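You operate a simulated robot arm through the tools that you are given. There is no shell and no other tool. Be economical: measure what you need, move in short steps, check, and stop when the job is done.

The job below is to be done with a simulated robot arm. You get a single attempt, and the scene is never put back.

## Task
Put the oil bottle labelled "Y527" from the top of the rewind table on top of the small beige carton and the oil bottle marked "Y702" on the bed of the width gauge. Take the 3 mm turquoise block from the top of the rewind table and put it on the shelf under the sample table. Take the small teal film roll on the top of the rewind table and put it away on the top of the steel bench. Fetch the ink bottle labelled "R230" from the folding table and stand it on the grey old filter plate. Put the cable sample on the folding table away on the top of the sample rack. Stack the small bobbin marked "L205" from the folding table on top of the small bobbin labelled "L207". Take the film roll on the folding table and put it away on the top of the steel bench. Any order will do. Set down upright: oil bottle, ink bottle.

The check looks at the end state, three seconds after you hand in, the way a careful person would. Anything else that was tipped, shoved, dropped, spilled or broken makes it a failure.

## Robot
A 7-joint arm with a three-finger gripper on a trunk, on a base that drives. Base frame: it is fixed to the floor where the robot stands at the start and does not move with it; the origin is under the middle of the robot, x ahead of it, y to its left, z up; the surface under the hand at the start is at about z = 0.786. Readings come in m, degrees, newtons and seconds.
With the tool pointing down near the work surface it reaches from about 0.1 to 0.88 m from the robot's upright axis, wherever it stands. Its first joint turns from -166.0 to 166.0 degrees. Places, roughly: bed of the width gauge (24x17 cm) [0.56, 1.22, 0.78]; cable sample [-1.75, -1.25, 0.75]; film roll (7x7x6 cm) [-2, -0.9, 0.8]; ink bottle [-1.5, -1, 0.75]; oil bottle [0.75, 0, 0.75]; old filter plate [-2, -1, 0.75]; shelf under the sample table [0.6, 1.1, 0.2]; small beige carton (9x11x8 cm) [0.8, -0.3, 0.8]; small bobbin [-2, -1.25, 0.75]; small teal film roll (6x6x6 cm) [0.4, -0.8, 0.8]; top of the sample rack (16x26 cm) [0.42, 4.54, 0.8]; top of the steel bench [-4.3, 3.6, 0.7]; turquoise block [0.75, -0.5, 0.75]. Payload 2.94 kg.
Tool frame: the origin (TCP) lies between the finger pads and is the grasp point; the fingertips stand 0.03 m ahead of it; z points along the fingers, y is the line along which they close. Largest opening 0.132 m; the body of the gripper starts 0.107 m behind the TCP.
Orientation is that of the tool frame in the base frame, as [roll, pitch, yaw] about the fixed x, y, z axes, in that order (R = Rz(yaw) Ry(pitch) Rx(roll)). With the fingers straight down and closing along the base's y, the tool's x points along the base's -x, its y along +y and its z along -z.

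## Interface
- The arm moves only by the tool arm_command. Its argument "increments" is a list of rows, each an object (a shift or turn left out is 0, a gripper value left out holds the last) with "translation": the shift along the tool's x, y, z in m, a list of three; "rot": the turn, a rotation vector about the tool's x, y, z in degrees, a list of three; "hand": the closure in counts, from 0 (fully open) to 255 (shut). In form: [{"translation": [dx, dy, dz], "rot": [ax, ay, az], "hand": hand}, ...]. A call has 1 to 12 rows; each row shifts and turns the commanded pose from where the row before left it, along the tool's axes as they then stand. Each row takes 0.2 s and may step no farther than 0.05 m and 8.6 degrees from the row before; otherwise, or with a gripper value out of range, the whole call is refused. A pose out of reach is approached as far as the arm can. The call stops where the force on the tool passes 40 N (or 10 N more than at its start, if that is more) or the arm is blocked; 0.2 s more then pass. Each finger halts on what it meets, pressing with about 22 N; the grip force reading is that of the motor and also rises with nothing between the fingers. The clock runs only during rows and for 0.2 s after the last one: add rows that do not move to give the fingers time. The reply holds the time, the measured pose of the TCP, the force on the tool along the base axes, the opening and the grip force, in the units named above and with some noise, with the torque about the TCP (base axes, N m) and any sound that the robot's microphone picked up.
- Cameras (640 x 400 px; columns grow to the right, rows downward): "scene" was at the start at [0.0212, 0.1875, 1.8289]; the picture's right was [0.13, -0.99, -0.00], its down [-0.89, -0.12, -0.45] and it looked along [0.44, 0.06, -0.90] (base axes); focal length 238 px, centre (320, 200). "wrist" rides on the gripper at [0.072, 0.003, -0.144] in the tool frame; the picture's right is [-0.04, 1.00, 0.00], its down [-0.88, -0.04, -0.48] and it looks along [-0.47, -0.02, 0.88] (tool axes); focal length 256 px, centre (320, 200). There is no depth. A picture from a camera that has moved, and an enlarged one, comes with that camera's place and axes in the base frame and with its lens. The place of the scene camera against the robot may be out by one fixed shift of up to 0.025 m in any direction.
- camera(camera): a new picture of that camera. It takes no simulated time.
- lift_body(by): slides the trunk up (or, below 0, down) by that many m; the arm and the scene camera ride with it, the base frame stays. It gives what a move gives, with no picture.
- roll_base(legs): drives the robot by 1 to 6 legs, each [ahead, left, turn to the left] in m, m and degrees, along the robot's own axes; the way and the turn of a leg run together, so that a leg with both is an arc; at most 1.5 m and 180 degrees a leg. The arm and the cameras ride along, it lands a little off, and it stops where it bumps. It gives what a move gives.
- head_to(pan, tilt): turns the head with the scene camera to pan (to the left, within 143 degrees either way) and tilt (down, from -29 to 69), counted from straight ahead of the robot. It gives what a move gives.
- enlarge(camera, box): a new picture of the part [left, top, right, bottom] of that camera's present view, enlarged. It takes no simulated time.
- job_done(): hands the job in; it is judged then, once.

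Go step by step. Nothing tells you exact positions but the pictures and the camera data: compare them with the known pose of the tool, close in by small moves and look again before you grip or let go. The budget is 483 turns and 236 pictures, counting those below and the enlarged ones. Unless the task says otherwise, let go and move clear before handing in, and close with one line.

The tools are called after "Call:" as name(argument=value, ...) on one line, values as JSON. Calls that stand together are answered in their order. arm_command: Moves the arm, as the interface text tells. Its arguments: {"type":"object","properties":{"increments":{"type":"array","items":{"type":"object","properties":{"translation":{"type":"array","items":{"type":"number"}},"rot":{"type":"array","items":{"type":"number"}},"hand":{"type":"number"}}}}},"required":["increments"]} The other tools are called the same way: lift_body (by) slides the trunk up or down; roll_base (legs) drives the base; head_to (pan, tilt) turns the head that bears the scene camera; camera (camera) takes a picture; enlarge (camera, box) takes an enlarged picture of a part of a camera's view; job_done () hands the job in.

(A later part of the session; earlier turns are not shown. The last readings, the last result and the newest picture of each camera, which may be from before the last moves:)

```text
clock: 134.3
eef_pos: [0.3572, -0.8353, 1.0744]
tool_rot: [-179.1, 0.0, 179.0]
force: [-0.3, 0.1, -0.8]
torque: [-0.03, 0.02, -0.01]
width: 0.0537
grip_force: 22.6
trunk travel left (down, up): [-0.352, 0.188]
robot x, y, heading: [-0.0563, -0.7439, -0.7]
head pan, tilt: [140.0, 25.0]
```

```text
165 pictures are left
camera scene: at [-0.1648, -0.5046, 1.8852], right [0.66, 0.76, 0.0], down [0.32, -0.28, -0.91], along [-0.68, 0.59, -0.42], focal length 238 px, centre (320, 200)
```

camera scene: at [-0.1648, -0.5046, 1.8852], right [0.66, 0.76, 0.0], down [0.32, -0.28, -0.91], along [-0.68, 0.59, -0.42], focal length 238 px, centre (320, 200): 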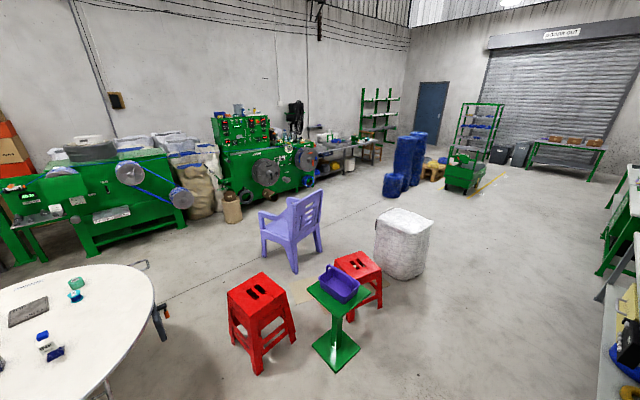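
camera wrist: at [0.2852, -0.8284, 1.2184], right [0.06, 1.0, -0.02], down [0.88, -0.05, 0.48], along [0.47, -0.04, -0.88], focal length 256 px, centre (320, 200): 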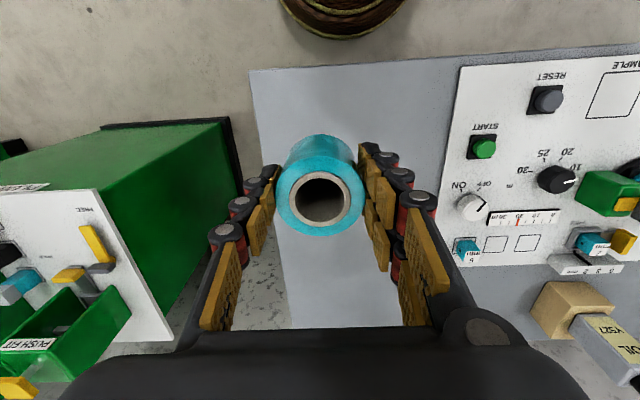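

Teal roll is held. The steel bench lies on the far left wall; I plan to drive x≈-0.36 north past the bale, then west. First legs now.

Call:
roll_base(legs=[[-0.3, 0, 0.7], [0, 1.5, 0], [0, 1.5, 0]])

Call:
head_to(pan=120, tilt=25)

Call:
camera(camera="scene")

```text
clock: 150.4
eef_pos: [0.0249, 2.1758, 1.0746]
tool_rot: [-179.2, 0.0, -179.1]
force: [-0.1, 0.4, -1.3]
torque: [0.0, 0.03, -0.01]
width: 0.0538
grip_force: 22.3
trunk travel left (down, up): [-0.352, 0.188]
robot x, y, heading: [-0.392, 2.2495, 1.1]
head pan, tilt: [140.0, 25.0]
```

```text
clock: 151.3
eef_pos: [0.024, 2.1762, 1.0751]
tool_rot: [-179.1, -0.1, -179.2]
force: [-0.1, 0.4, -1.1]
torque: [-0.02, -0.03, -0.01]
width: 0.0533
grip_force: 22.0
trunk travel left (down, up): [-0.352, 0.188]
robot x, y, heading: [-0.3915, 2.2514, 1.2]
head pan, tilt: [120.0, 25.0]
```

```text
164 pictures are left
camera scene: at [-0.4852, 2.5094, 1.8852], right [0.86, 0.52, 0.0], down [0.22, -0.36, -0.91], along [-0.47, 0.78, -0.42], focal length 238 px, centre (320, 200)
```

scene: 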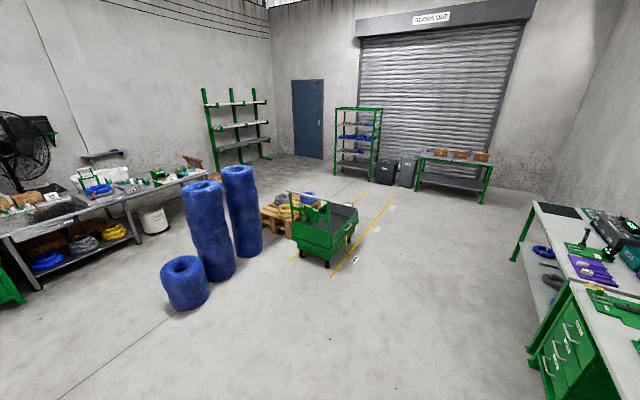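

Call:
enlarge(camera="scene", box=[0, 130, 210, 300])

Call:
head_to(pan=142, tilt=30)

Call:
camera(camera="scene")

```text
2.35 times, centred on (105, 215) of scene
camera zoom: at [-0.4852, 2.5094, 1.8852], right [0.86, 0.52, 0.0], down [0.22, -0.36, -0.91], along [-0.47, 0.78, -0.42], focal length 560 px, centre (826, 165)
```

zoom: 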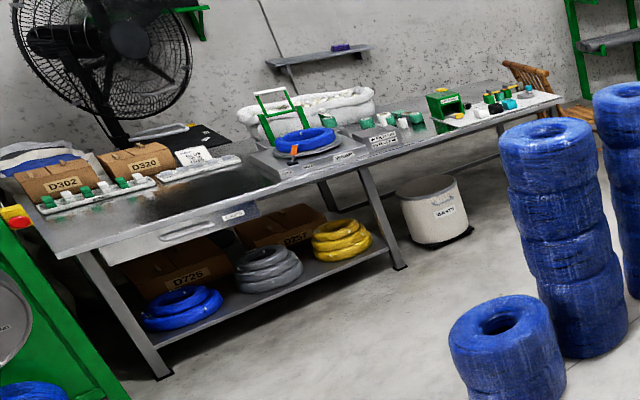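

```text
clock: 152.1
eef_pos: [0.0241, 2.1766, 1.0756]
tool_rot: [-179.2, 0.0, -179.1]
force: [-0.1, 0.0, -0.5]
torque: [0.01, -0.04, -0.02]
width: 0.0534
grip_force: 22.0
trunk travel left (down, up): [-0.352, 0.188]
robot x, y, heading: [-0.3905, 2.2516, 1.2]
head pan, tilt: [142.0, 30.0]
```

```text
162 pictures are left
camera scene: at [-0.5099, 2.4849, 1.8772], right [0.6, 0.8, 0.0], down [0.4, -0.3, -0.87], along [-0.69, 0.52, -0.5], focal length 238 px, centre (320, 200)
```

scene: 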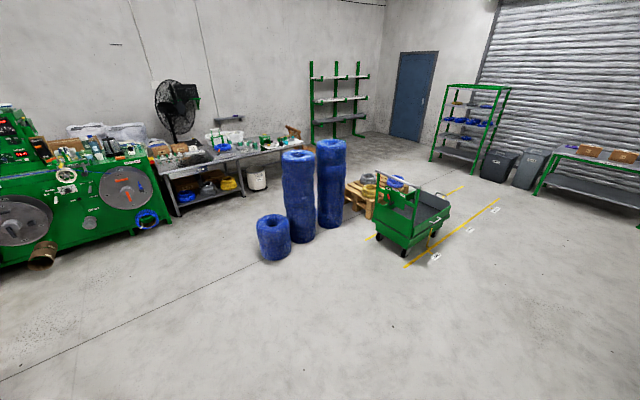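

Call:
roll_base(legs=[[-1.3, 0.1, 0], [0, 0, 178.5], [1.0, -0.3, 0]])

Call:
head_to(pan=-10, tilt=35)

Call:
camera(camera="scene")

```text
clock: 170.9
eef_pos: [-3.115, 2.7229, 1.0758]
tool_rot: [-179.1, -0.1, -0.9]
force: [0.5, -0.2, -0.7]
torque: [0.0, -0.02, -0.02]
width: 0.0537
grip_force: 21.5
trunk travel left (down, up): [-0.352, 0.188]
robot x, y, heading: [-2.7035, 2.6332, 179.4]
head pan, tilt: [142.0, 30.0]
```

```text
clock: 173.3
eef_pos: [-3.1154, 2.7223, 1.0745]
tool_rot: [-179.0, 0.0, -1.0]
force: [-1.0, -0.1, -0.1]
torque: [0.01, -0.02, 0.0]
width: 0.0534
grip_force: 22.4
trunk travel left (down, up): [-0.352, 0.188]
robot x, y, heading: [-2.7015, 2.6335, 179.5]
head pan, tilt: [-10.0, 35.0]
```

```text
161 pictures are left
camera scene: at [-2.7715, 2.4495, 1.8694], right [0.18, 0.98, 0.0], down [0.56, -0.11, -0.82], along [-0.81, 0.15, -0.57], focal length 238 px, centre (320, 200)
```

scene: 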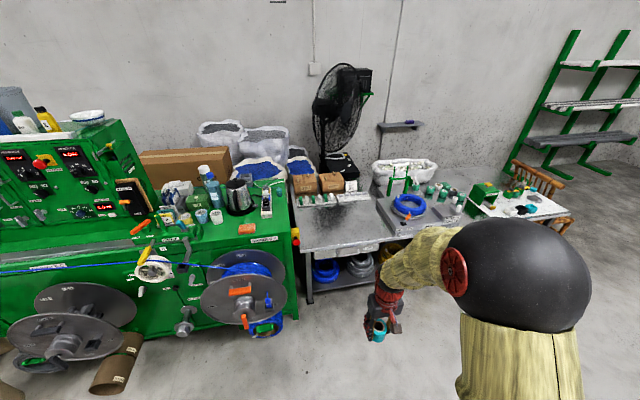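

Call:
enlarge(camera="scene", box=[270, 160, 470, 280])

```text
3.20 times, centred on (370, 220) of scene
camera zoom: at [-2.7715, 2.4495, 1.8694], right [0.18, 0.98, 0.0], down [0.56, -0.11, -0.82], along [-0.81, 0.15, -0.57], focal length 762 px, centre (160, 136)
```

zoom: 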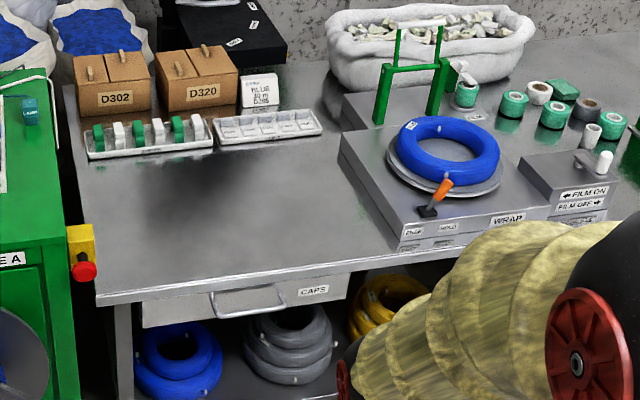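

Call:
roll_base(legs=[[0.6, -0.15, 0.5]])

Call:
head_to(pan=0, tilt=50)

Call:
camera(camera="scene")

```text
clock: 176.8
eef_pos: [-3.7231, 2.8708, 1.0754]
tool_rot: [-179.1, 0.0, -0.1]
force: [0.5, -0.3, -0.1]
torque: [0.0, -0.01, -0.02]
width: 0.0533
grip_force: 22.0
trunk travel left (down, up): [-0.352, 0.188]
robot x, y, heading: [-3.3067, 2.7868, -179.7]
head pan, tilt: [-10.0, 35.0]
```

```text
clock: 177.6
eef_pos: [-3.7232, 2.8708, 1.0764]
tool_rot: [-179.2, 0.0, -0.1]
force: [0.6, 0.3, -1.7]
torque: [-0.01, -0.02, -0.01]
width: 0.0535
grip_force: 21.8
trunk travel left (down, up): [-0.352, 0.188]
robot x, y, heading: [-3.3068, 2.7898, -179.7]
head pan, tilt: [0.0, 50.0]
```

```text
159 pictures are left
camera scene: at [-3.3649, 2.5866, 1.8477], right [0.0, 1.0, 0.0], down [0.77, 0.0, -0.64], along [-0.64, 0.0, -0.77], focal length 238 px, centre (320, 200)
```

scene: 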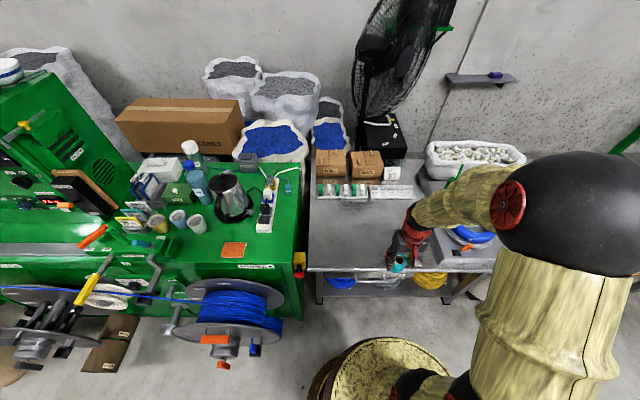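

Call:
arm_command(increments=[{"translation": [-0.0395, 0.0167, 0]}, {"translation": [-0.0395, 0.0167, 0]}, {"translation": [-0.0395, 0.0167, 0]}, {"translation": [-0.0395, 0.0167, 0]}, {"translation": [-0.0395, 0.0167, 0]}, {"translation": [-0.0395, 0.0167, 0]}, {"translation": [-0.0395, 0.0167, 0]}, {"translation": [-0.0395, 0.0167, 0]}, {"translation": [-0.0395, 0.0167, 0]}, {}])

Call:
arm_command(increments=[{"translation": [0, 0, 0.045]}, {"translation": [0, 0, 0.045]}, {"translation": [0, 0, 0.045]}, {"translation": [0, 0, 0.045]}, {}])

Call:
camera(camera="wrist")

Call:
camera(camera="scene")

```text
clock: 179.8
eef_pos: [-4.0787, 2.7198, 1.0737]
tool_rot: [-179.1, 0.0, -0.2]
force: [-0.4, 0.4, 0.1]
torque: [0.01, 0.01, -0.02]
width: 0.0535
grip_force: 22.0
trunk travel left (down, up): [-0.352, 0.188]
robot x, y, heading: [-3.3058, 2.7856, -179.8]
head pan, tilt: [0.0, 50.0]
```

```text
clock: 181.0
eef_pos: [-4.0785, 2.7229, 0.892]
tool_rot: [-179.1, 0.0, 0.0]
force: [-0.7, -1.2, 0.0]
torque: [-0.01, -0.01, -0.03]
width: 0.0532
grip_force: 22.2
trunk travel left (down, up): [-0.352, 0.188]
robot x, y, heading: [-3.3082, 2.789, -179.9]
head pan, tilt: [0.0, 50.0]
```

```text
158 pictures are left
camera wrist: at [-4.0057, 2.7178, 1.0359], right [-0.04, -1.0, -0.02], down [-0.88, 0.03, 0.48], along [-0.48, 0.03, -0.88], focal length 256 px, centre (320, 200)
```

wrist: 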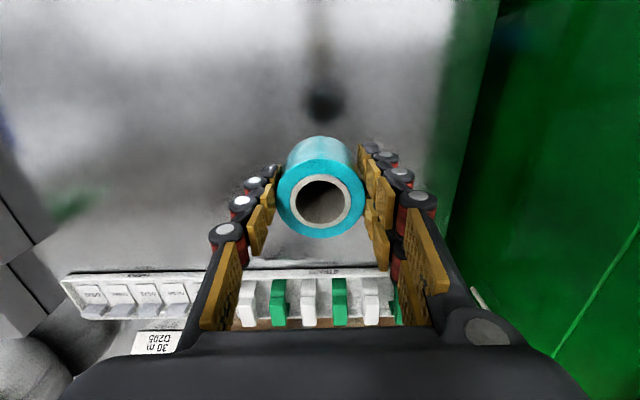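

```text
157 pictures are left
camera scene: at [-3.365, 2.5865, 1.8477], right [0.0, 1.0, 0.0], down [0.77, 0.0, -0.64], along [-0.64, 0.0, -0.77], focal length 238 px, centre (320, 200)
```

scene: 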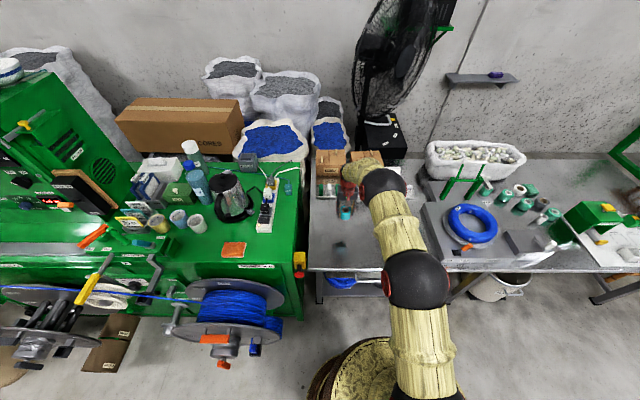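

Call:
arm_command(increments=[{"translation": [0, 0, 0.04]}, {"translation": [0, 0, 0.03]}, {"translation": [0, 0, 0.02]}, {}])

Call:
camera(camera="wrist")

Call:
enlarge(camera="scene", box=[300, 150, 440, 290])

```text
clock: 182.0
eef_pos: [-4.0779, 2.725, 0.8027]
tool_rot: [-179.1, 0.0, 0.0]
force: [-0.7, -0.3, -0.8]
torque: [0.0, -0.01, 0.04]
width: 0.0531
grip_force: 22.0
trunk travel left (down, up): [-0.352, 0.188]
robot x, y, heading: [-3.3041, 2.7873, -179.8]
head pan, tilt: [0.0, 50.0]
```

```text
156 pictures are left
camera wrist: at [-4.006, 2.7191, 0.9452], right [-0.04, -1.0, -0.02], down [-0.88, 0.03, 0.48], along [-0.48, 0.03, -0.88], focal length 256 px, centre (320, 200)
```

wrist: 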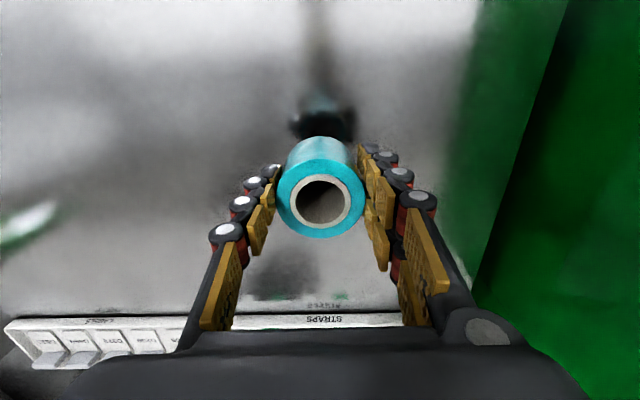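

```text
2.86 times, centred on (370, 220) of scene
camera zoom: at [-3.3654, 2.5864, 1.8477], right [0.0, 1.0, 0.0], down [0.77, 0.0, -0.64], along [-0.64, 0.0, -0.77], focal length 680 px, centre (177, 143)
```

zoom: 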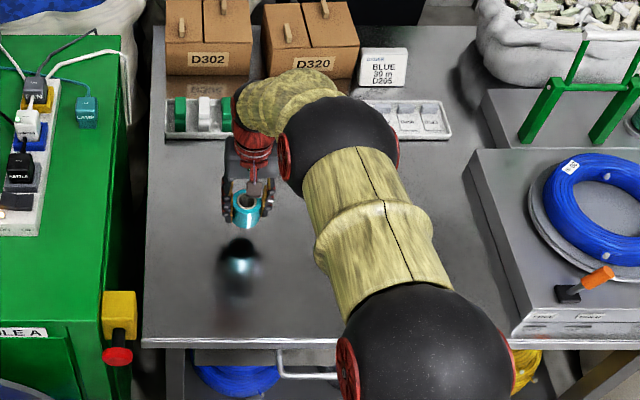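

Call:
arm_command(increments=[{"translation": [0, 0, 0.02]}, {"translation": [0, 0, 0.01]}, {"translation": [0, 0, 0.004]}, {"translation": [0, 0, 0.002]}, {}])

Call:
arm_command(increments=[{"translation": [0, 0, 0.002]}, {"translation": [0, 0, 0.002]}, {"translation": [0, 0, 0.002]}, {}])

Call:
arm_command(increments=[{"translation": [0, 0, 0.002]}, {"translation": [0, 0, 0.002]}, {}])

```text
clock: 183.2
eef_pos: [-4.0782, 2.7243, 0.7657]
tool_rot: [-179.1, 0.0, 0.0]
force: [-0.6, 0.6, -0.5]
torque: [0.02, -0.02, 0.01]
width: 0.0533
grip_force: 22.0
trunk travel left (down, up): [-0.352, 0.188]
robot x, y, heading: [-3.3107, 2.7886, -179.8]
head pan, tilt: [0.0, 50.0]
```

```text
clock: 184.2
eef_pos: [-4.0779, 2.7239, 0.76]
tool_rot: [-179.2, 0.0, -0.1]
force: [-1.0, -0.9, -0.6]
torque: [0.0, -0.01, -0.03]
width: 0.0532
grip_force: 22.1
trunk travel left (down, up): [-0.352, 0.188]
robot x, y, heading: [-3.3035, 2.7904, -179.5]
head pan, tilt: [0.0, 50.0]
```

```text
clock: 185.0
eef_pos: [-4.0785, 2.7247, 0.7577]
tool_rot: [-179.1, 0.0, 0.0]
force: [0.0, -0.2, -0.7]
torque: [0.0, 0.0, 0.05]
width: 0.0533
grip_force: 22.0
trunk travel left (down, up): [-0.352, 0.188]
robot x, y, heading: [-3.3075, 2.7879, -179.7]
head pan, tilt: [0.0, 50.0]
```

Call:
arm_command(increments=[{"translation": [0, 0, 0.002]}, {"translation": [0, 0, 0.002]}, {"translation": [0, 0, 0.002]}, {}])

Call:
arm_command(increments=[{"translation": [0, 0, 0.002]}, {"translation": [0, 0, 0.002]}, {}])

Call:
enlarge(camera="scene", box=[320, 180, 390, 240])

```text
clock: 186.0
eef_pos: [-4.0784, 2.7251, 0.7504]
tool_rot: [-179.1, 0.0, -0.1]
force: [-0.4, -0.6, -1.6]
torque: [-0.02, 0.0, 0.01]
width: 0.0532
grip_force: 22.2
trunk travel left (down, up): [-0.352, 0.188]
robot x, y, heading: [-3.3055, 2.7878, -179.9]
head pan, tilt: [0.0, 50.0]
```

```text
clock: 186.8
eef_pos: [-4.0789, 2.7251, 0.7465]
tool_rot: [-179.1, -0.1, 0.1]
force: [0.8, 0.4, -1.0]
torque: [-0.01, -0.01, 0.02]
width: 0.0535
grip_force: 22.1
trunk travel left (down, up): [-0.352, 0.188]
robot x, y, heading: [-3.3078, 2.7847, -179.8]
head pan, tilt: [0.0, 50.0]
```

```text
6.67 times, centred on (355, 210) of scene
camera zoom: at [-3.3653, 2.5864, 1.8476], right [0.0, 1.0, 0.0], down [0.77, 0.0, -0.64], along [-0.64, 0.0, -0.77], focal length 1588 px, centre (87, 133)
```

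zoom: 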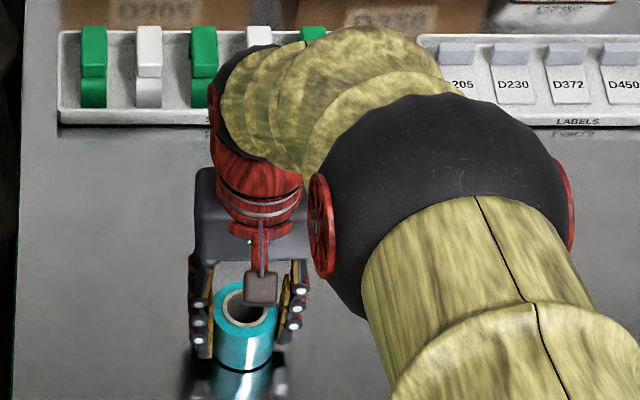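

Very close to the surface; a few more small steps.

Call:
arm_command(increments=[{"translation": [0, 0, 0.002]}, {"translation": [0, 0, 0.002]}, {}])

Call:
arm_command(increments=[{"translation": [0, 0, 0.002]}, {"translation": [0, 0, 0.001]}, {}])

```text
clock: 187.6
eef_pos: [-4.0795, 2.7251, 0.7447]
tool_rot: [-179.1, 0.2, 0.0]
force: [1.3, 0.4, 16.1]
torque: [-0.17, 0.0, -0.07]
width: 0.0535
grip_force: 21.6
trunk travel left (down, up): [-0.352, 0.188]
robot x, y, heading: [-3.305, 2.7849, -179.7]
head pan, tilt: [0.0, 50.0]
```

```text
clock: 188.4
eef_pos: [-4.0786, 2.7249, 0.7412]
tool_rot: [-179.1, 0.1, 0.0]
force: [-4.7, -0.6, 16.5]
torque: [-0.17, 0.27, -0.06]
width: 0.0534
grip_force: 22.0
trunk travel left (down, up): [-0.352, 0.188]
robot x, y, heading: [-3.3073, 2.7884, -179.5]
head pan, tilt: [0.0, 50.0]
```

Call:
arm_command(increments=[{"translation": [0, 0, -0.003]}, {"hand": 80}, {}, {}, {}, {"translation": [0, 0, -0.02]}, {"translation": [0, 0, -0.045]}, {"translation": [0, 0, -0.045]}, {"translation": [0, 0, -0.045]}, {"translation": [0, 0, -0.045]}, {"translation": [0, 0, -0.045]}, {}])

Call:
camera(camera="wrist")

```text
clock: 191.0
eef_pos: [-4.0773, 2.7202, 0.9893]
tool_rot: [-179.1, 0.0, 0.0]
force: [0.6, -0.4, 0.4]
torque: [0.01, -0.02, -0.04]
width: 0.0907
grip_force: 0.1
trunk travel left (down, up): [-0.352, 0.188]
robot x, y, heading: [-3.3086, 2.7851, -180.0]
head pan, tilt: [0.0, 50.0]
```

```text
153 pictures are left
camera wrist: at [-4.0058, 2.7153, 1.1318], right [-0.04, -1.0, -0.02], down [-0.88, 0.03, 0.48], along [-0.47, 0.03, -0.88], focal length 256 px, centre (320, 200)
```

wrist: 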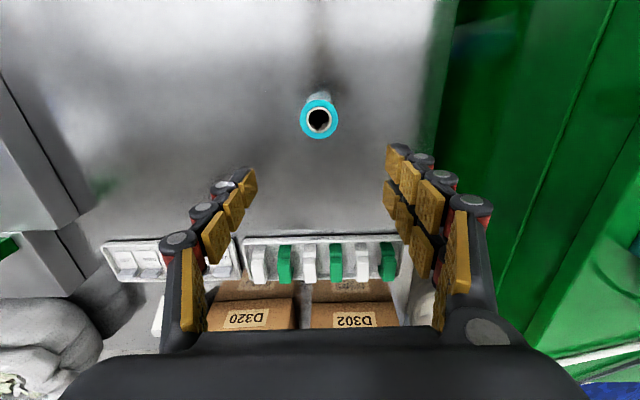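

Teal roll is on the steel bench. I retract the arm and drive south along x≈-2.8 toward the folding table.

Call:
arm_command(increments=[{"translation": [0.044, -0.01, -0.01]}, {"translation": [0.044, -0.01, -0.01]}, {"translation": [0.044, -0.01, -0.01]}, {"translation": [0.044, -0.01, -0.01]}, {"translation": [0.044, -0.01, -0.01]}, {"translation": [0.044, -0.01, -0.01]}, {"translation": [0.044, -0.01, 0]}, {"translation": [0.044, -0.01, 0]}, {}])

Call:
roll_base(legs=[[-0.5, 0.3, 0], [0, 0, 90], [1.2, 0, 0]])

Call:
head_to(pan=0, tilt=30)

Call:
camera(camera="scene")

```text
clock: 193.0
eef_pos: [-3.7258, 2.7999, 1.0482]
tool_rot: [-179.1, 0.0, 0.0]
force: [0.6, -0.4, 0.3]
torque: [0.0, -0.03, 0.01]
width: 0.0904
grip_force: 0.0
trunk travel left (down, up): [-0.352, 0.188]
robot x, y, heading: [-3.3071, 2.7861, -179.7]
head pan, tilt: [0.0, 50.0]
```

```text
clock: 205.8
eef_pos: [-2.8269, 0.8719, 1.0496]
tool_rot: [-179.1, 0.0, 89.4]
force: [0.3, -0.7, -0.2]
torque: [0.0, 0.0, 0.01]
width: 0.0907
grip_force: 0.1
trunk travel left (down, up): [-0.352, 0.188]
robot x, y, heading: [-2.8104, 1.2903, -90.4]
head pan, tilt: [0.0, 50.0]
```

```text
clock: 206.6
eef_pos: [-2.8276, 0.8708, 1.0497]
tool_rot: [-179.1, -0.1, 89.4]
force: [-0.1, 0.6, 0.2]
torque: [-0.02, -0.01, -0.01]
width: 0.0907
grip_force: 0.0
trunk travel left (down, up): [-0.352, 0.188]
robot x, y, heading: [-2.8155, 1.2902, -90.2]
head pan, tilt: [0.0, 30.0]
```

```text
152 pictures are left
camera scene: at [-2.6328, 1.2171, 1.8771], right [-1.0, 0.01, 0.0], down [0.0, 0.5, -0.87], along [-0.01, -0.87, -0.5], focal length 238 px, centre (320, 200)
```

scene: 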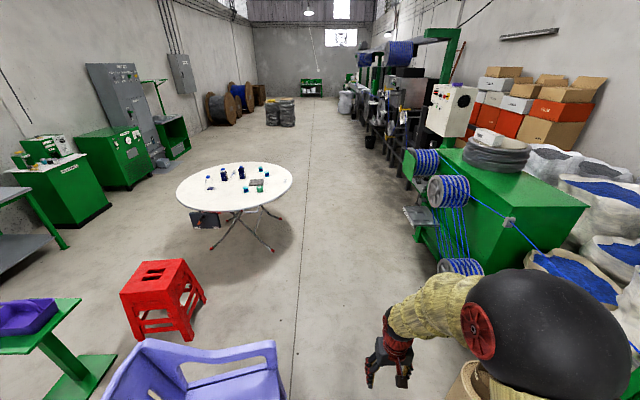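

Call:
roll_base(legs=[[0.1, -0.12, 0], [1.3, 0, 0.3], [0, 0.85, 0]])

Call:
head_to(pan=5, tilt=50)

Call:
camera(camera="scene")

```text
clock: 218.3
eef_pos: [-2.0848, -0.5178, 1.0502]
tool_rot: [-179.1, 0.0, 90.3]
force: [0.0, 0.4, -0.6]
torque: [0.0, 0.02, 0.01]
width: 0.0902
grip_force: 0.1
trunk travel left (down, up): [-0.352, 0.188]
robot x, y, heading: [-2.0753, -0.0995, -89.6]
head pan, tilt: [0.0, 30.0]
```

```text
clock: 219.1
eef_pos: [-2.0847, -0.5177, 1.05]
tool_rot: [-179.1, 0.0, 90.3]
force: [-0.6, 0.3, -0.2]
torque: [0.01, -0.01, 0.0]
width: 0.0906
grip_force: 0.1
trunk travel left (down, up): [-0.352, 0.188]
robot x, y, heading: [-2.0759, -0.0989, -89.4]
head pan, tilt: [5.0, 50.0]
```

```text
151 pictures are left
camera scene: at [-1.8898, -0.155, 1.8477], right [-1.0, -0.1, 0.0], down [-0.08, 0.76, -0.64], along [0.06, -0.64, -0.77], focal length 238 px, centre (320, 200)
```

scene: 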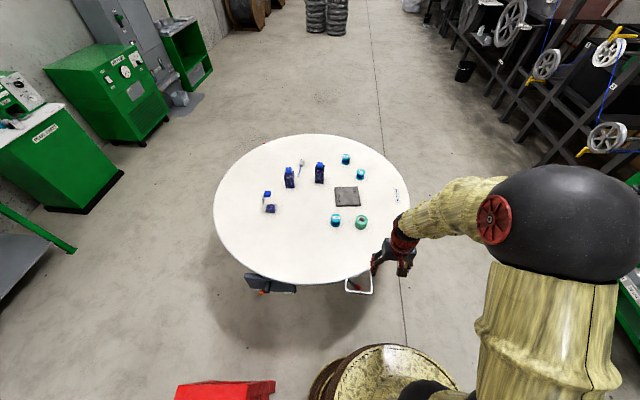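

Call:
enlarge(camera="scene", box=[245, 140, 405, 240])

Call:
enlarge(camera="scene", box=[260, 150, 340, 220])

Call:
enlarge(camera="scene", box=[320, 145, 380, 235])

```text
4.00 times, centred on (325, 190) of scene
camera zoom: at [-1.8898, -0.155, 1.8477], right [-1.0, -0.1, 0.0], down [-0.08, 0.76, -0.64], along [0.06, -0.64, -0.77], focal length 953 px, centre (300, 240)
```

zoom: 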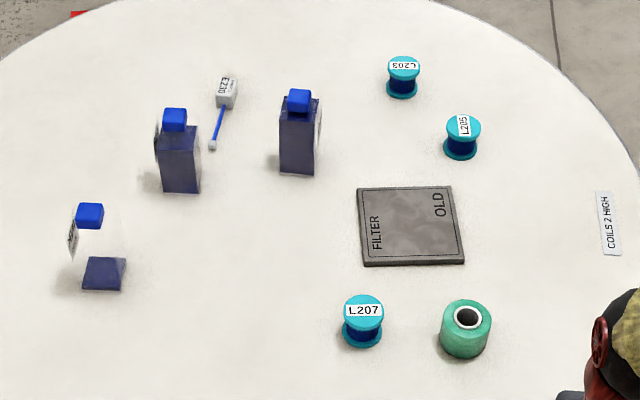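

```text
5.71 times, centred on (300, 185) of scene
camera zoom: at [-1.8898, -0.155, 1.8477], right [-1.0, -0.1, 0.0], down [-0.08, 0.76, -0.64], along [0.06, -0.64, -0.77], focal length 1361 px, centre (434, 286)
```

zoom: 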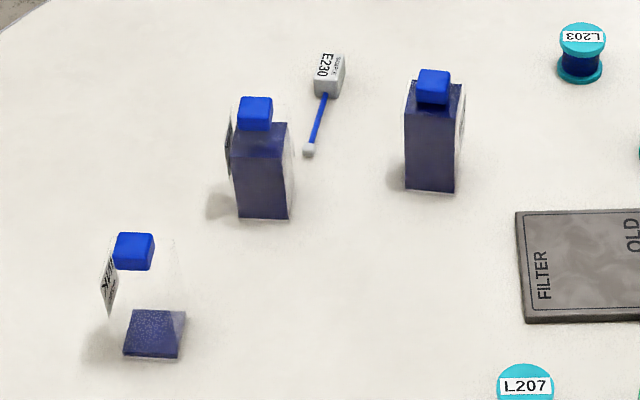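

```text
4.44 times, centred on (350, 190) of scene
camera zoom: at [-1.8898, -0.155, 1.8477], right [-1.0, -0.1, 0.0], down [-0.08, 0.76, -0.64], along [0.06, -0.64, -0.77], focal length 1059 px, centre (187, 244)
```

zoom: 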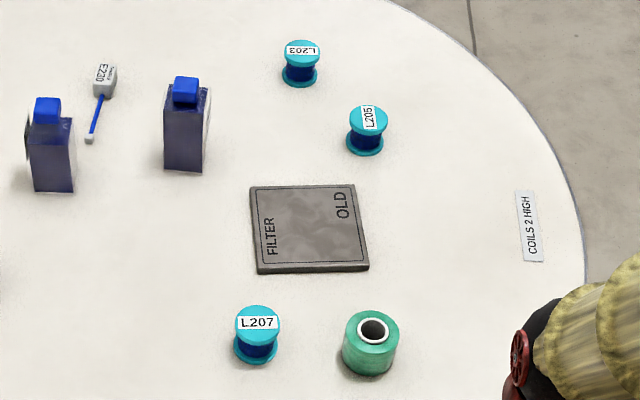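

Table survey: bobbins L203, L205, L207, film roll, grey filter plate, three ink bottles, and the cable sample E230. The front-left ink bottle (≈-1.50,-1.01) is the likely R230, but I need to read its label. I move slightly closer and bring the wrist camera over.

Call:
roll_base(legs=[[0.1, 0.1, 0]])

Call:
arm_command(increments=[{"translation": [-0.03, 0.035, 0], "rot": [0, 0, 8]}, {"translation": [-0.03, 0.035, 0], "rot": [0, 0, 8]}, {"translation": [-0.03, 0.035, 0], "rot": [0, 0, 8]}, {}])

```text
clock: 220.4
eef_pos: [-1.9826, -0.6168, 1.049]
tool_rot: [-179.2, -0.1, 90.4]
force: [-0.4, 0.2, -0.4]
torque: [0.05, 0.02, -0.03]
width: 0.0903
grip_force: 0.0
trunk travel left (down, up): [-0.352, 0.188]
robot x, y, heading: [-1.9744, -0.199, -89.4]
head pan, tilt: [5.0, 50.0]
```

```text
clock: 221.4
eef_pos: [-1.8933, -0.7207, 1.0491]
tool_rot: [-179.2, 0.4, 66.3]
force: [0.6, -0.2, -0.4]
torque: [0.03, 0.02, -0.03]
width: 0.0906
grip_force: 0.1
trunk travel left (down, up): [-0.352, 0.188]
robot x, y, heading: [-1.9731, -0.1992, -89.5]
head pan, tilt: [5.0, 50.0]
```

Reading that label from here is out of reach; I'll do the ink bottle from the east side later. From here I take the film roll at about (-2.024, -0.92) first.

Call:
arm_command(increments=[{"rot": [0, 0, -8]}, {"rot": [0, 0, -8]}, {"rot": [0, 0, -8]}, {"translation": [-0.035, -0.033, 0]}, {"translation": [-0.035, -0.033, 0]}, {"translation": [-0.035, -0.033, 0]}, {"translation": [-0.035, -0.033, 0.01]}, {"translation": [-0.035, 0, 0.03]}, {"translation": [-0.02, 0, 0.03]}, {}])

Call:
camera(camera="wrist")

```text
clock: 223.6
eef_pos: [-2.0245, -0.9159, 0.9806]
tool_rot: [-179.1, 0.2, 90.4]
force: [0.1, 0.1, -0.4]
torque: [-0.02, 0.04, -0.01]
width: 0.0906
grip_force: 0.0
trunk travel left (down, up): [-0.352, 0.188]
robot x, y, heading: [-1.9708, -0.1982, -89.5]
head pan, tilt: [5.0, 50.0]
```

```text
147 pictures are left
camera wrist: at [-2.0193, -0.843, 1.1233], right [1.0, -0.04, -0.02], down [-0.02, -0.88, 0.48], along [-0.03, -0.48, -0.88], focal length 256 px, centre (320, 200)
```

wrist: 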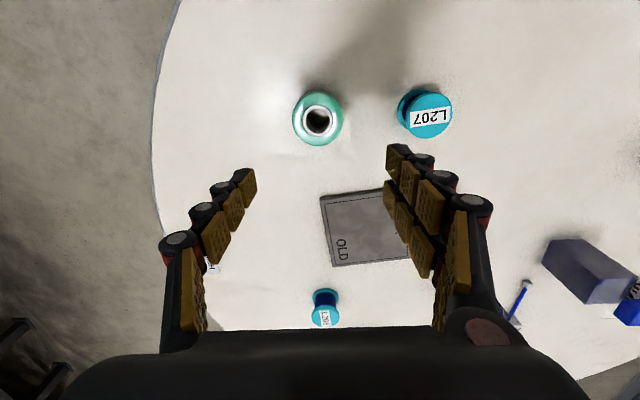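

Call:
arm_command(increments=[{"translation": [0.012, -0.006, 0.04]}, {"translation": [0, 0, 0.04]}, {"translation": [0, 0, 0.04]}, {"translation": [0, 0, 0.04]}, {}])

Call:
camera(camera="wrist")

Call:
enlarge(camera="scene", box=[310, 160, 410, 250])

```text
clock: 224.8
eef_pos: [-2.0331, -0.9025, 0.8195]
tool_rot: [-179.1, 0.0, 90.4]
force: [0.2, 0.3, -0.1]
torque: [0.0, 0.0, 0.0]
width: 0.0906
grip_force: 0.1
trunk travel left (down, up): [-0.352, 0.188]
robot x, y, heading: [-1.9755, -0.1975, -89.5]
head pan, tilt: [5.0, 50.0]
```

```text
146 pictures are left
camera wrist: at [-2.0271, -0.8312, 0.9626], right [1.0, -0.04, -0.02], down [-0.02, -0.88, 0.48], along [-0.03, -0.48, -0.88], focal length 256 px, centre (320, 200)
```

wrist: 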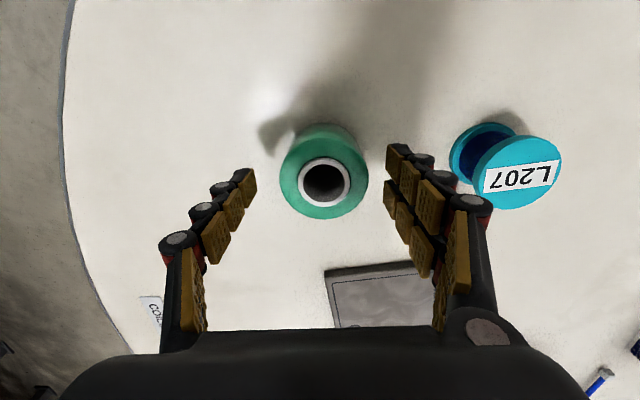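

```text
4.44 times, centred on (360, 205) of scene
camera zoom: at [-1.7886, -0.2544, 1.8477], right [-1.0, -0.1, 0.0], down [-0.08, 0.76, -0.64], along [0.06, -0.64, -0.77], focal length 1059 px, centre (142, 178)
```

zoom: 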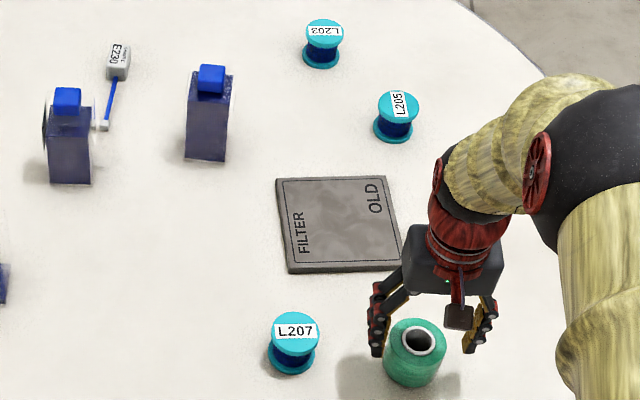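

Call:
arm_command(increments=[{"translation": [-0.012, 0.004, 0.015]}, {"translation": [0, 0, 0.02]}, {}])

Call:
camera(camera="wrist")

Call:
enlarge(camera="scene", box=[370, 200, 430, 250])

```text
clock: 225.6
eef_pos: [-2.0294, -0.9152, 0.7848]
tool_rot: [-179.1, 0.0, 90.5]
force: [0.1, 0.4, -0.5]
torque: [-0.03, -0.01, 0.02]
width: 0.0907
grip_force: 0.0
trunk travel left (down, up): [-0.352, 0.188]
robot x, y, heading: [-1.9721, -0.1993, -89.6]
head pan, tilt: [5.0, 50.0]
```

```text
144 pictures are left
camera wrist: at [-2.0237, -0.8434, 0.9278], right [1.0, -0.04, -0.02], down [-0.02, -0.88, 0.48], along [-0.03, -0.48, -0.88], focal length 256 px, centre (320, 200)
```

wrist: 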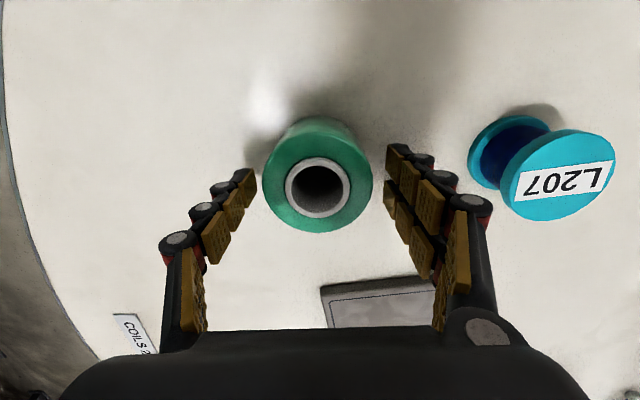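

```text
8.00 times, centred on (400, 225) of scene
camera zoom: at [-1.7887, -0.2543, 1.8477], right [-1.0, -0.1, 0.0], down [-0.08, 0.76, -0.64], along [0.06, -0.64, -0.77], focal length 1906 px, centre (-320, 0)
```

zoom: 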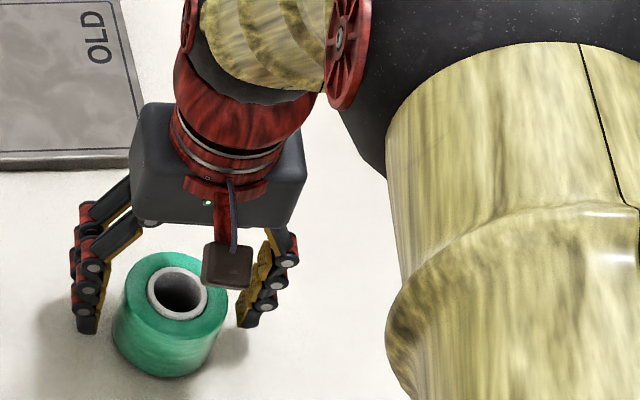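

Call:
arm_command(increments=[{"translation": [0, 0.001, 0.01]}, {"translation": [0, 0, 0.01]}, {}, {"hand": 255}, {}, {}, {}, {}])

Call:
enlarge(camera="scene", box=[370, 200, 430, 250])

```text
clock: 227.6
eef_pos: [-2.0269, -0.9177, 0.7685]
tool_rot: [-179.1, 0.4, 90.4]
force: [1.3, 7.4, 14.5]
torque: [0.46, -0.63, 0.24]
width: 0.0637
grip_force: 21.9
trunk travel left (down, up): [-0.352, 0.188]
robot x, y, heading: [-1.974, -0.2009, -89.4]
head pan, tilt: [5.0, 50.0]
stopped in row 8: the force on the tool passed its limit at 40 N (the readings are from after the stop); the commanded pose is now the measured one
```

```text
8.00 times, centred on (400, 225) of scene
camera zoom: at [-1.7886, -0.2521, 1.8475], right [-1.0, -0.1, 0.0], down [-0.08, 0.76, -0.64], along [0.06, -0.64, -0.77], focal length 1906 px, centre (-320, 0)
```

zoom: 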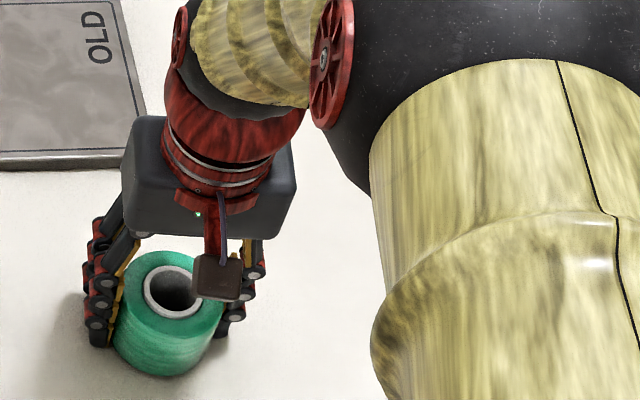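

Call:
arm_command(increments=[{"translation": [0, 0, -0.004]}, {}])

Call:
arm_command(increments=[{"translation": [0, 0, -0.02]}, {"translation": [0, 0, -0.04]}, {"translation": [0, 0, -0.045]}, {"translation": [0, 0, -0.045]}, {"translation": [0, 0, -0.045]}, {"translation": [0, 0, -0.045]}, {}])

Call:
camera(camera="wrist")

Call:
camera(camera="scene")

```text
clock: 228.2
eef_pos: [-2.0274, -0.9179, 0.7701]
tool_rot: [-179.2, 0.3, 90.4]
force: [-0.4, -0.4, -0.1]
torque: [-0.02, 0.01, 0.0]
width: 0.0639
grip_force: 22.1
trunk travel left (down, up): [-0.352, 0.188]
robot x, y, heading: [-1.9741, -0.2001, -89.3]
head pan, tilt: [5.0, 50.0]
```

```text
clock: 229.8
eef_pos: [-2.0242, -0.917, 1.012]
tool_rot: [-179.0, 0.2, 90.4]
force: [-0.7, -0.2, -2.7]
torque: [0.01, -0.02, 0.03]
width: 0.0633
grip_force: 22.2
trunk travel left (down, up): [-0.352, 0.188]
robot x, y, heading: [-1.9758, -0.1985, -89.4]
head pan, tilt: [5.0, 50.0]
```

```text
141 pictures are left
camera wrist: at [-2.0192, -0.8436, 1.1554], right [1.0, -0.04, -0.02], down [-0.02, -0.88, 0.48], along [-0.03, -0.48, -0.88], focal length 256 px, centre (320, 200)
```

wrist: 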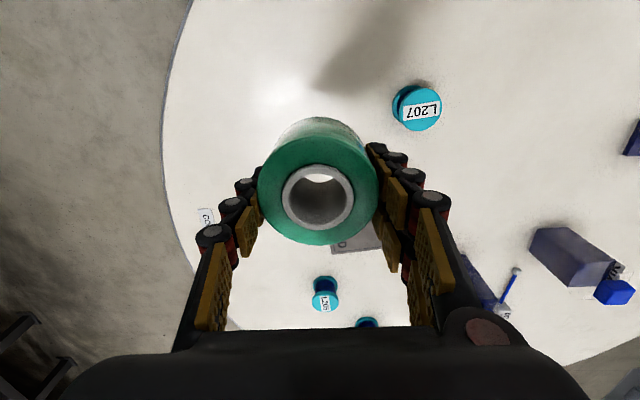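

```text
140 pictures are left
camera scene: at [-1.7886, -0.2548, 1.8476], right [-1.0, -0.1, 0.0], down [-0.08, 0.76, -0.64], along [0.06, -0.64, -0.77], focal length 238 px, centre (320, 200)
```

scene: 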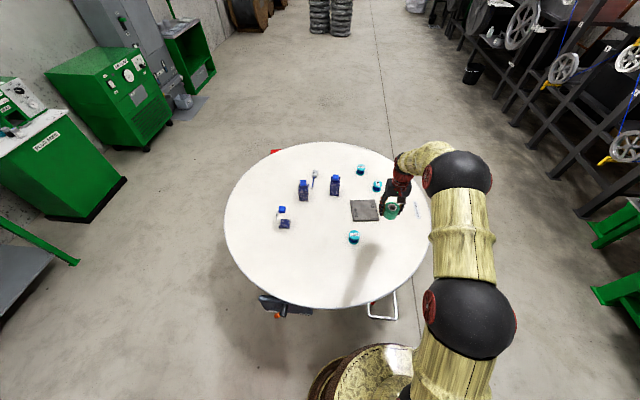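

Film roll held. Back to the bench by the same corridor.

Call:
arm_command(increments=[{"translation": [0.04, 0, -0.01]}, {"translation": [0.04, 0, -0.01]}, {"translation": [0.04, 0, -0.01]}, {"translation": [0.04, 0, -0.01]}, {"translation": [0.04, 0, 0]}, {"translation": [0.04, 0, 0]}, {"translation": [0.04, 0, 0]}, {}])

Call:
roll_base(legs=[[-0.1, -0.95, -0.6], [-1.5, 0, 0]])

```text
clock: 231.6
eef_pos: [-2.0251, -0.6354, 1.05]
tool_rot: [-179.0, 0.4, 90.3]
force: [-0.5, 0.0, -1.6]
torque: [-0.07, 0.01, -0.02]
width: 0.0634
grip_force: 22.4
trunk travel left (down, up): [-0.352, 0.188]
robot x, y, heading: [-1.9732, -0.1988, -89.3]
head pan, tilt: [5.0, 50.0]
```

```text
clock: 243.6
eef_pos: [-2.9801, 0.9699, 1.0501]
tool_rot: [-179.2, 0.4, 90.6]
force: [0.0, -0.3, -2.0]
torque: [-0.05, -0.01, -0.01]
width: 0.0631
grip_force: 21.8
trunk travel left (down, up): [-0.352, 0.188]
robot x, y, heading: [-2.9337, 1.4054, -89.2]
head pan, tilt: [5.0, 50.0]
```

Call:
roll_base(legs=[[-1.4, 0, 0], [0, 0, -90.8], [0.35, 0, 0]])

Call:
head_to(pan=0, tilt=50)

Call:
camera(camera="scene")

```text
clock: 256.4
eef_pos: [-3.737, 2.8825, 1.049]
tool_rot: [-179.2, 0.4, -0.8]
force: [-0.5, 0.0, -2.0]
torque: [0.01, 0.0, -0.02]
width: 0.0625
grip_force: 21.8
trunk travel left (down, up): [-0.352, 0.188]
robot x, y, heading: [-3.3017, 2.8226, 179.3]
head pan, tilt: [5.0, 50.0]
```

```text
clock: 257.0
eef_pos: [-3.7351, 2.883, 1.0494]
tool_rot: [-179.1, 0.3, -0.8]
force: [-0.3, 0.0, -0.8]
torque: [-0.02, 0.0, 0.02]
width: 0.0627
grip_force: 22.3
trunk travel left (down, up): [-0.352, 0.188]
robot x, y, heading: [-3.2957, 2.8236, 179.3]
head pan, tilt: [0.0, 50.0]
```

```text
139 pictures are left
camera scene: at [-3.3602, 2.6236, 1.8476], right [0.01, 1.0, 0.0], down [0.77, -0.01, -0.64], along [-0.64, 0.01, -0.77], focal length 238 px, centre (320, 200)
```

scene: 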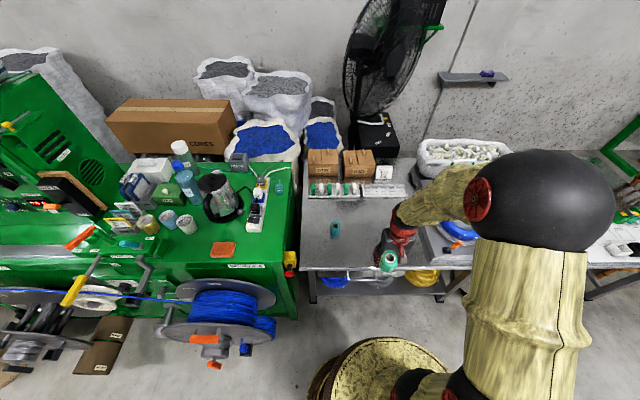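

Call:
arm_command(increments=[{"translation": [-0.045, -0.005, 0]}, {"translation": [-0.045, -0.005, 0]}, {"translation": [-0.045, -0.005, 0]}, {"translation": [-0.045, -0.005, 0]}, {"translation": [-0.045, -0.005, 0]}, {"translation": [-0.045, -0.005, 0]}, {"translation": [-0.045, -0.005, 0]}, {"translation": [0, 0, 0.045]}, {"translation": [0, 0, 0.045]}, {"translation": [0, 0, 0.045]}, {"translation": [0, 0, 0.045]}, {}])

Call:
arm_command(increments=[{"translation": [0, 0, 0.04]}, {"translation": [0, 0, 0.03]}, {"translation": [0, 0, 0.02]}, {}])

Call:
camera(camera="wrist")

Call:
enlarge(camera="scene", box=[300, 150, 440, 290])

```text
clock: 259.6
eef_pos: [-4.0516, 2.9244, 0.8725]
tool_rot: [-179.1, 0.4, -0.7]
force: [-0.8, 0.2, -2.1]
torque: [0.0, 0.01, -0.03]
width: 0.0628
grip_force: 22.0
trunk travel left (down, up): [-0.352, 0.188]
robot x, y, heading: [-3.2991, 2.8244, 179.4]
head pan, tilt: [0.0, 50.0]
```

```text
clock: 260.6
eef_pos: [-4.0521, 2.9275, 0.7832]
tool_rot: [-179.1, 0.3, -0.8]
force: [-0.6, -0.3, -1.6]
torque: [-0.03, 0.0, -0.02]
width: 0.0627
grip_force: 22.7
trunk travel left (down, up): [-0.352, 0.188]
robot x, y, heading: [-3.2954, 2.8252, 179.6]
head pan, tilt: [0.0, 50.0]
```

```text
138 pictures are left
camera wrist: at [-3.9779, 2.9216, 0.9253], right [-0.06, -1.0, -0.02], down [-0.88, 0.04, 0.48], along [-0.48, 0.04, -0.88], focal length 256 px, centre (320, 200)
```

wrist: 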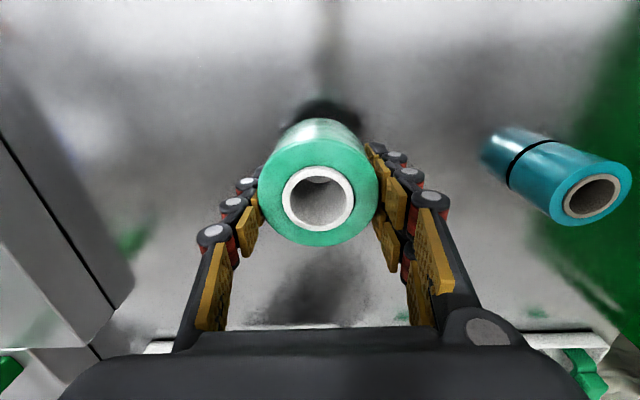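

```text
2.86 times, centred on (370, 220) of scene
camera zoom: at [-3.3606, 2.6237, 1.8477], right [0.01, 1.0, 0.0], down [0.77, -0.01, -0.64], along [-0.64, 0.01, -0.77], focal length 680 px, centre (177, 143)
```

zoom: 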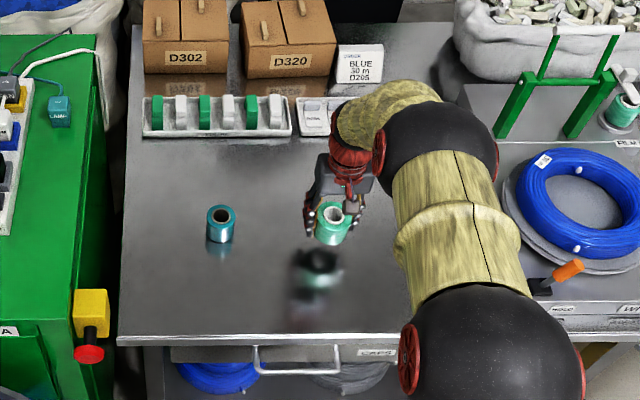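

Call:
arm_command(increments=[{"translation": [0, 0, 0.015]}, {"translation": [0, 0, 0.005]}, {"translation": [0, 0, 0.003]}, {"translation": [0, 0, 0.003]}, {}])

Call:
arm_command(increments=[{"translation": [0, 0, 0.002]}, {"translation": [0, 0, 0.002]}, {"translation": [0, 0, 0.002]}, {}])

Call:
arm_command(increments=[{"translation": [0, 0, 0.002]}, {"translation": [0, 0, 0.002]}, {}])

```text
clock: 261.8
eef_pos: [-4.052, 2.9278, 0.7564]
tool_rot: [-179.1, 0.4, -0.7]
force: [-0.5, 0.4, -1.8]
torque: [0.01, 0.03, 0.03]
width: 0.0629
grip_force: 22.4
trunk travel left (down, up): [-0.352, 0.188]
robot x, y, heading: [-3.3006, 2.8217, 179.5]
head pan, tilt: [0.0, 50.0]
```

```text
clock: 262.8
eef_pos: [-4.0516, 2.927, 0.7505]
tool_rot: [-179.1, 0.3, -0.8]
force: [-0.1, -0.4, -3.0]
torque: [-0.03, 0.01, 0.03]
width: 0.0627
grip_force: 22.4
trunk travel left (down, up): [-0.352, 0.188]
robot x, y, heading: [-3.3018, 2.8227, 179.3]
head pan, tilt: [0.0, 50.0]
```

```text
clock: 263.6
eef_pos: [-4.0526, 2.9276, 0.746]
tool_rot: [-179.0, 0.3, -0.8]
force: [-0.4, -0.4, -2.4]
torque: [-0.01, 0.03, 0.01]
width: 0.0626
grip_force: 22.5
trunk travel left (down, up): [-0.352, 0.188]
robot x, y, heading: [-3.2975, 2.8226, 179.5]
head pan, tilt: [0.0, 50.0]
```

Call:
arm_command(increments=[{"translation": [0, 0, 0.002]}, {"translation": [0, 0, 0.002]}, {}])

Call:
arm_command(increments=[{"translation": [0, 0, 0.002]}, {"translation": [0, 0, 0.001]}, {}])

Call:
enlarge(camera="scene", box=[350, 190, 420, 250])

```text
clock: 264.4
eef_pos: [-4.0521, 2.9262, 0.742]
tool_rot: [-179.1, 0.3, -0.9]
force: [1.3, -0.5, -1.5]
torque: [0.0, 0.0, -0.01]
width: 0.0624
grip_force: 22.4
trunk travel left (down, up): [-0.352, 0.188]
robot x, y, heading: [-3.2981, 2.8234, 179.3]
head pan, tilt: [0.0, 50.0]
```

```text
clock: 265.2
eef_pos: [-4.0522, 2.9279, 0.739]
tool_rot: [-179.2, 0.3, -0.8]
force: [0.3, -0.3, -1.6]
torque: [0.02, -0.05, 0.0]
width: 0.0626
grip_force: 21.6
trunk travel left (down, up): [-0.352, 0.188]
robot x, y, heading: [-3.2981, 2.8228, 179.4]
head pan, tilt: [0.0, 50.0]
```

```text
6.67 times, centred on (385, 220) of scene
camera zoom: at [-3.3604, 2.6237, 1.8476], right [0.01, 1.0, 0.0], down [0.77, -0.01, -0.64], along [-0.64, 0.01, -0.77], focal length 1588 px, centre (-113, 67)
```

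zoom: 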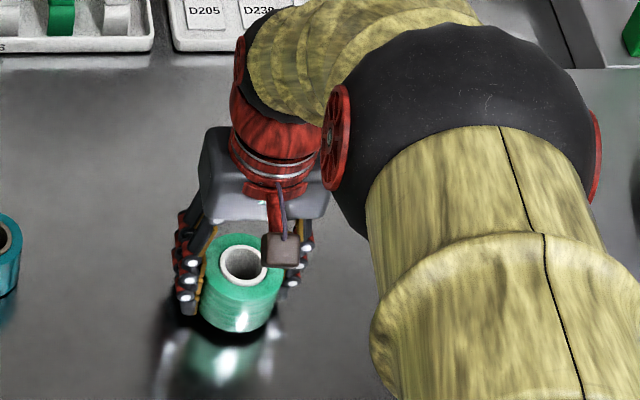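

Call:
arm_command(increments=[{"translation": [0, 0, 0.002]}, {"translation": [0, 0, 0.001]}, {}])

Call:
arm_command(increments=[{"translation": [0, 0, 0.002]}, {"translation": [0, 0, 0.001]}, {}])

```text
clock: 266.0
eef_pos: [-4.0517, 2.9256, 0.7368]
tool_rot: [-179.1, 0.3, -0.8]
force: [-0.7, 0.2, -2.0]
torque: [0.0, 0.01, -0.01]
width: 0.0623
grip_force: 22.1
trunk travel left (down, up): [-0.352, 0.188]
robot x, y, heading: [-3.2968, 2.8211, 179.3]
head pan, tilt: [0.0, 50.0]
```

```text
clock: 266.8
eef_pos: [-4.0511, 2.9279, 0.7344]
tool_rot: [-179.2, 0.3, -0.8]
force: [0.4, -0.3, -1.7]
torque: [-0.01, 0.01, 0.0]
width: 0.0624
grip_force: 22.2
trunk travel left (down, up): [-0.352, 0.188]
robot x, y, heading: [-3.3005, 2.822, 179.6]
head pan, tilt: [0.0, 50.0]
```

Call:
arm_command(increments=[{"translation": [0, 0, 0.002]}, {"translation": [0, 0, 0.001]}, {}])

Call:
arm_command(increments=[{"translation": [0, 0, 0.002]}, {"translation": [0, 0, 0.001]}, {}])

```text
clock: 267.6
eef_pos: [-4.0518, 2.928, 0.7304]
tool_rot: [-179.2, 0.4, -0.8]
force: [-0.4, -0.1, -1.1]
torque: [0.02, -0.01, 0.0]
width: 0.0625
grip_force: 21.9
trunk travel left (down, up): [-0.352, 0.188]
robot x, y, heading: [-3.2985, 2.8219, 179.4]
head pan, tilt: [0.0, 50.0]
```

```text
clock: 268.4
eef_pos: [-4.052, 2.9278, 0.7291]
tool_rot: [-179.1, 0.5, -0.8]
force: [4.7, -2.1, 17.4]
torque: [-0.68, -0.47, 0.16]
width: 0.0625
grip_force: 22.2
trunk travel left (down, up): [-0.352, 0.188]
robot x, y, heading: [-3.3, 2.8267, 179.6]
head pan, tilt: [0.0, 50.0]
```

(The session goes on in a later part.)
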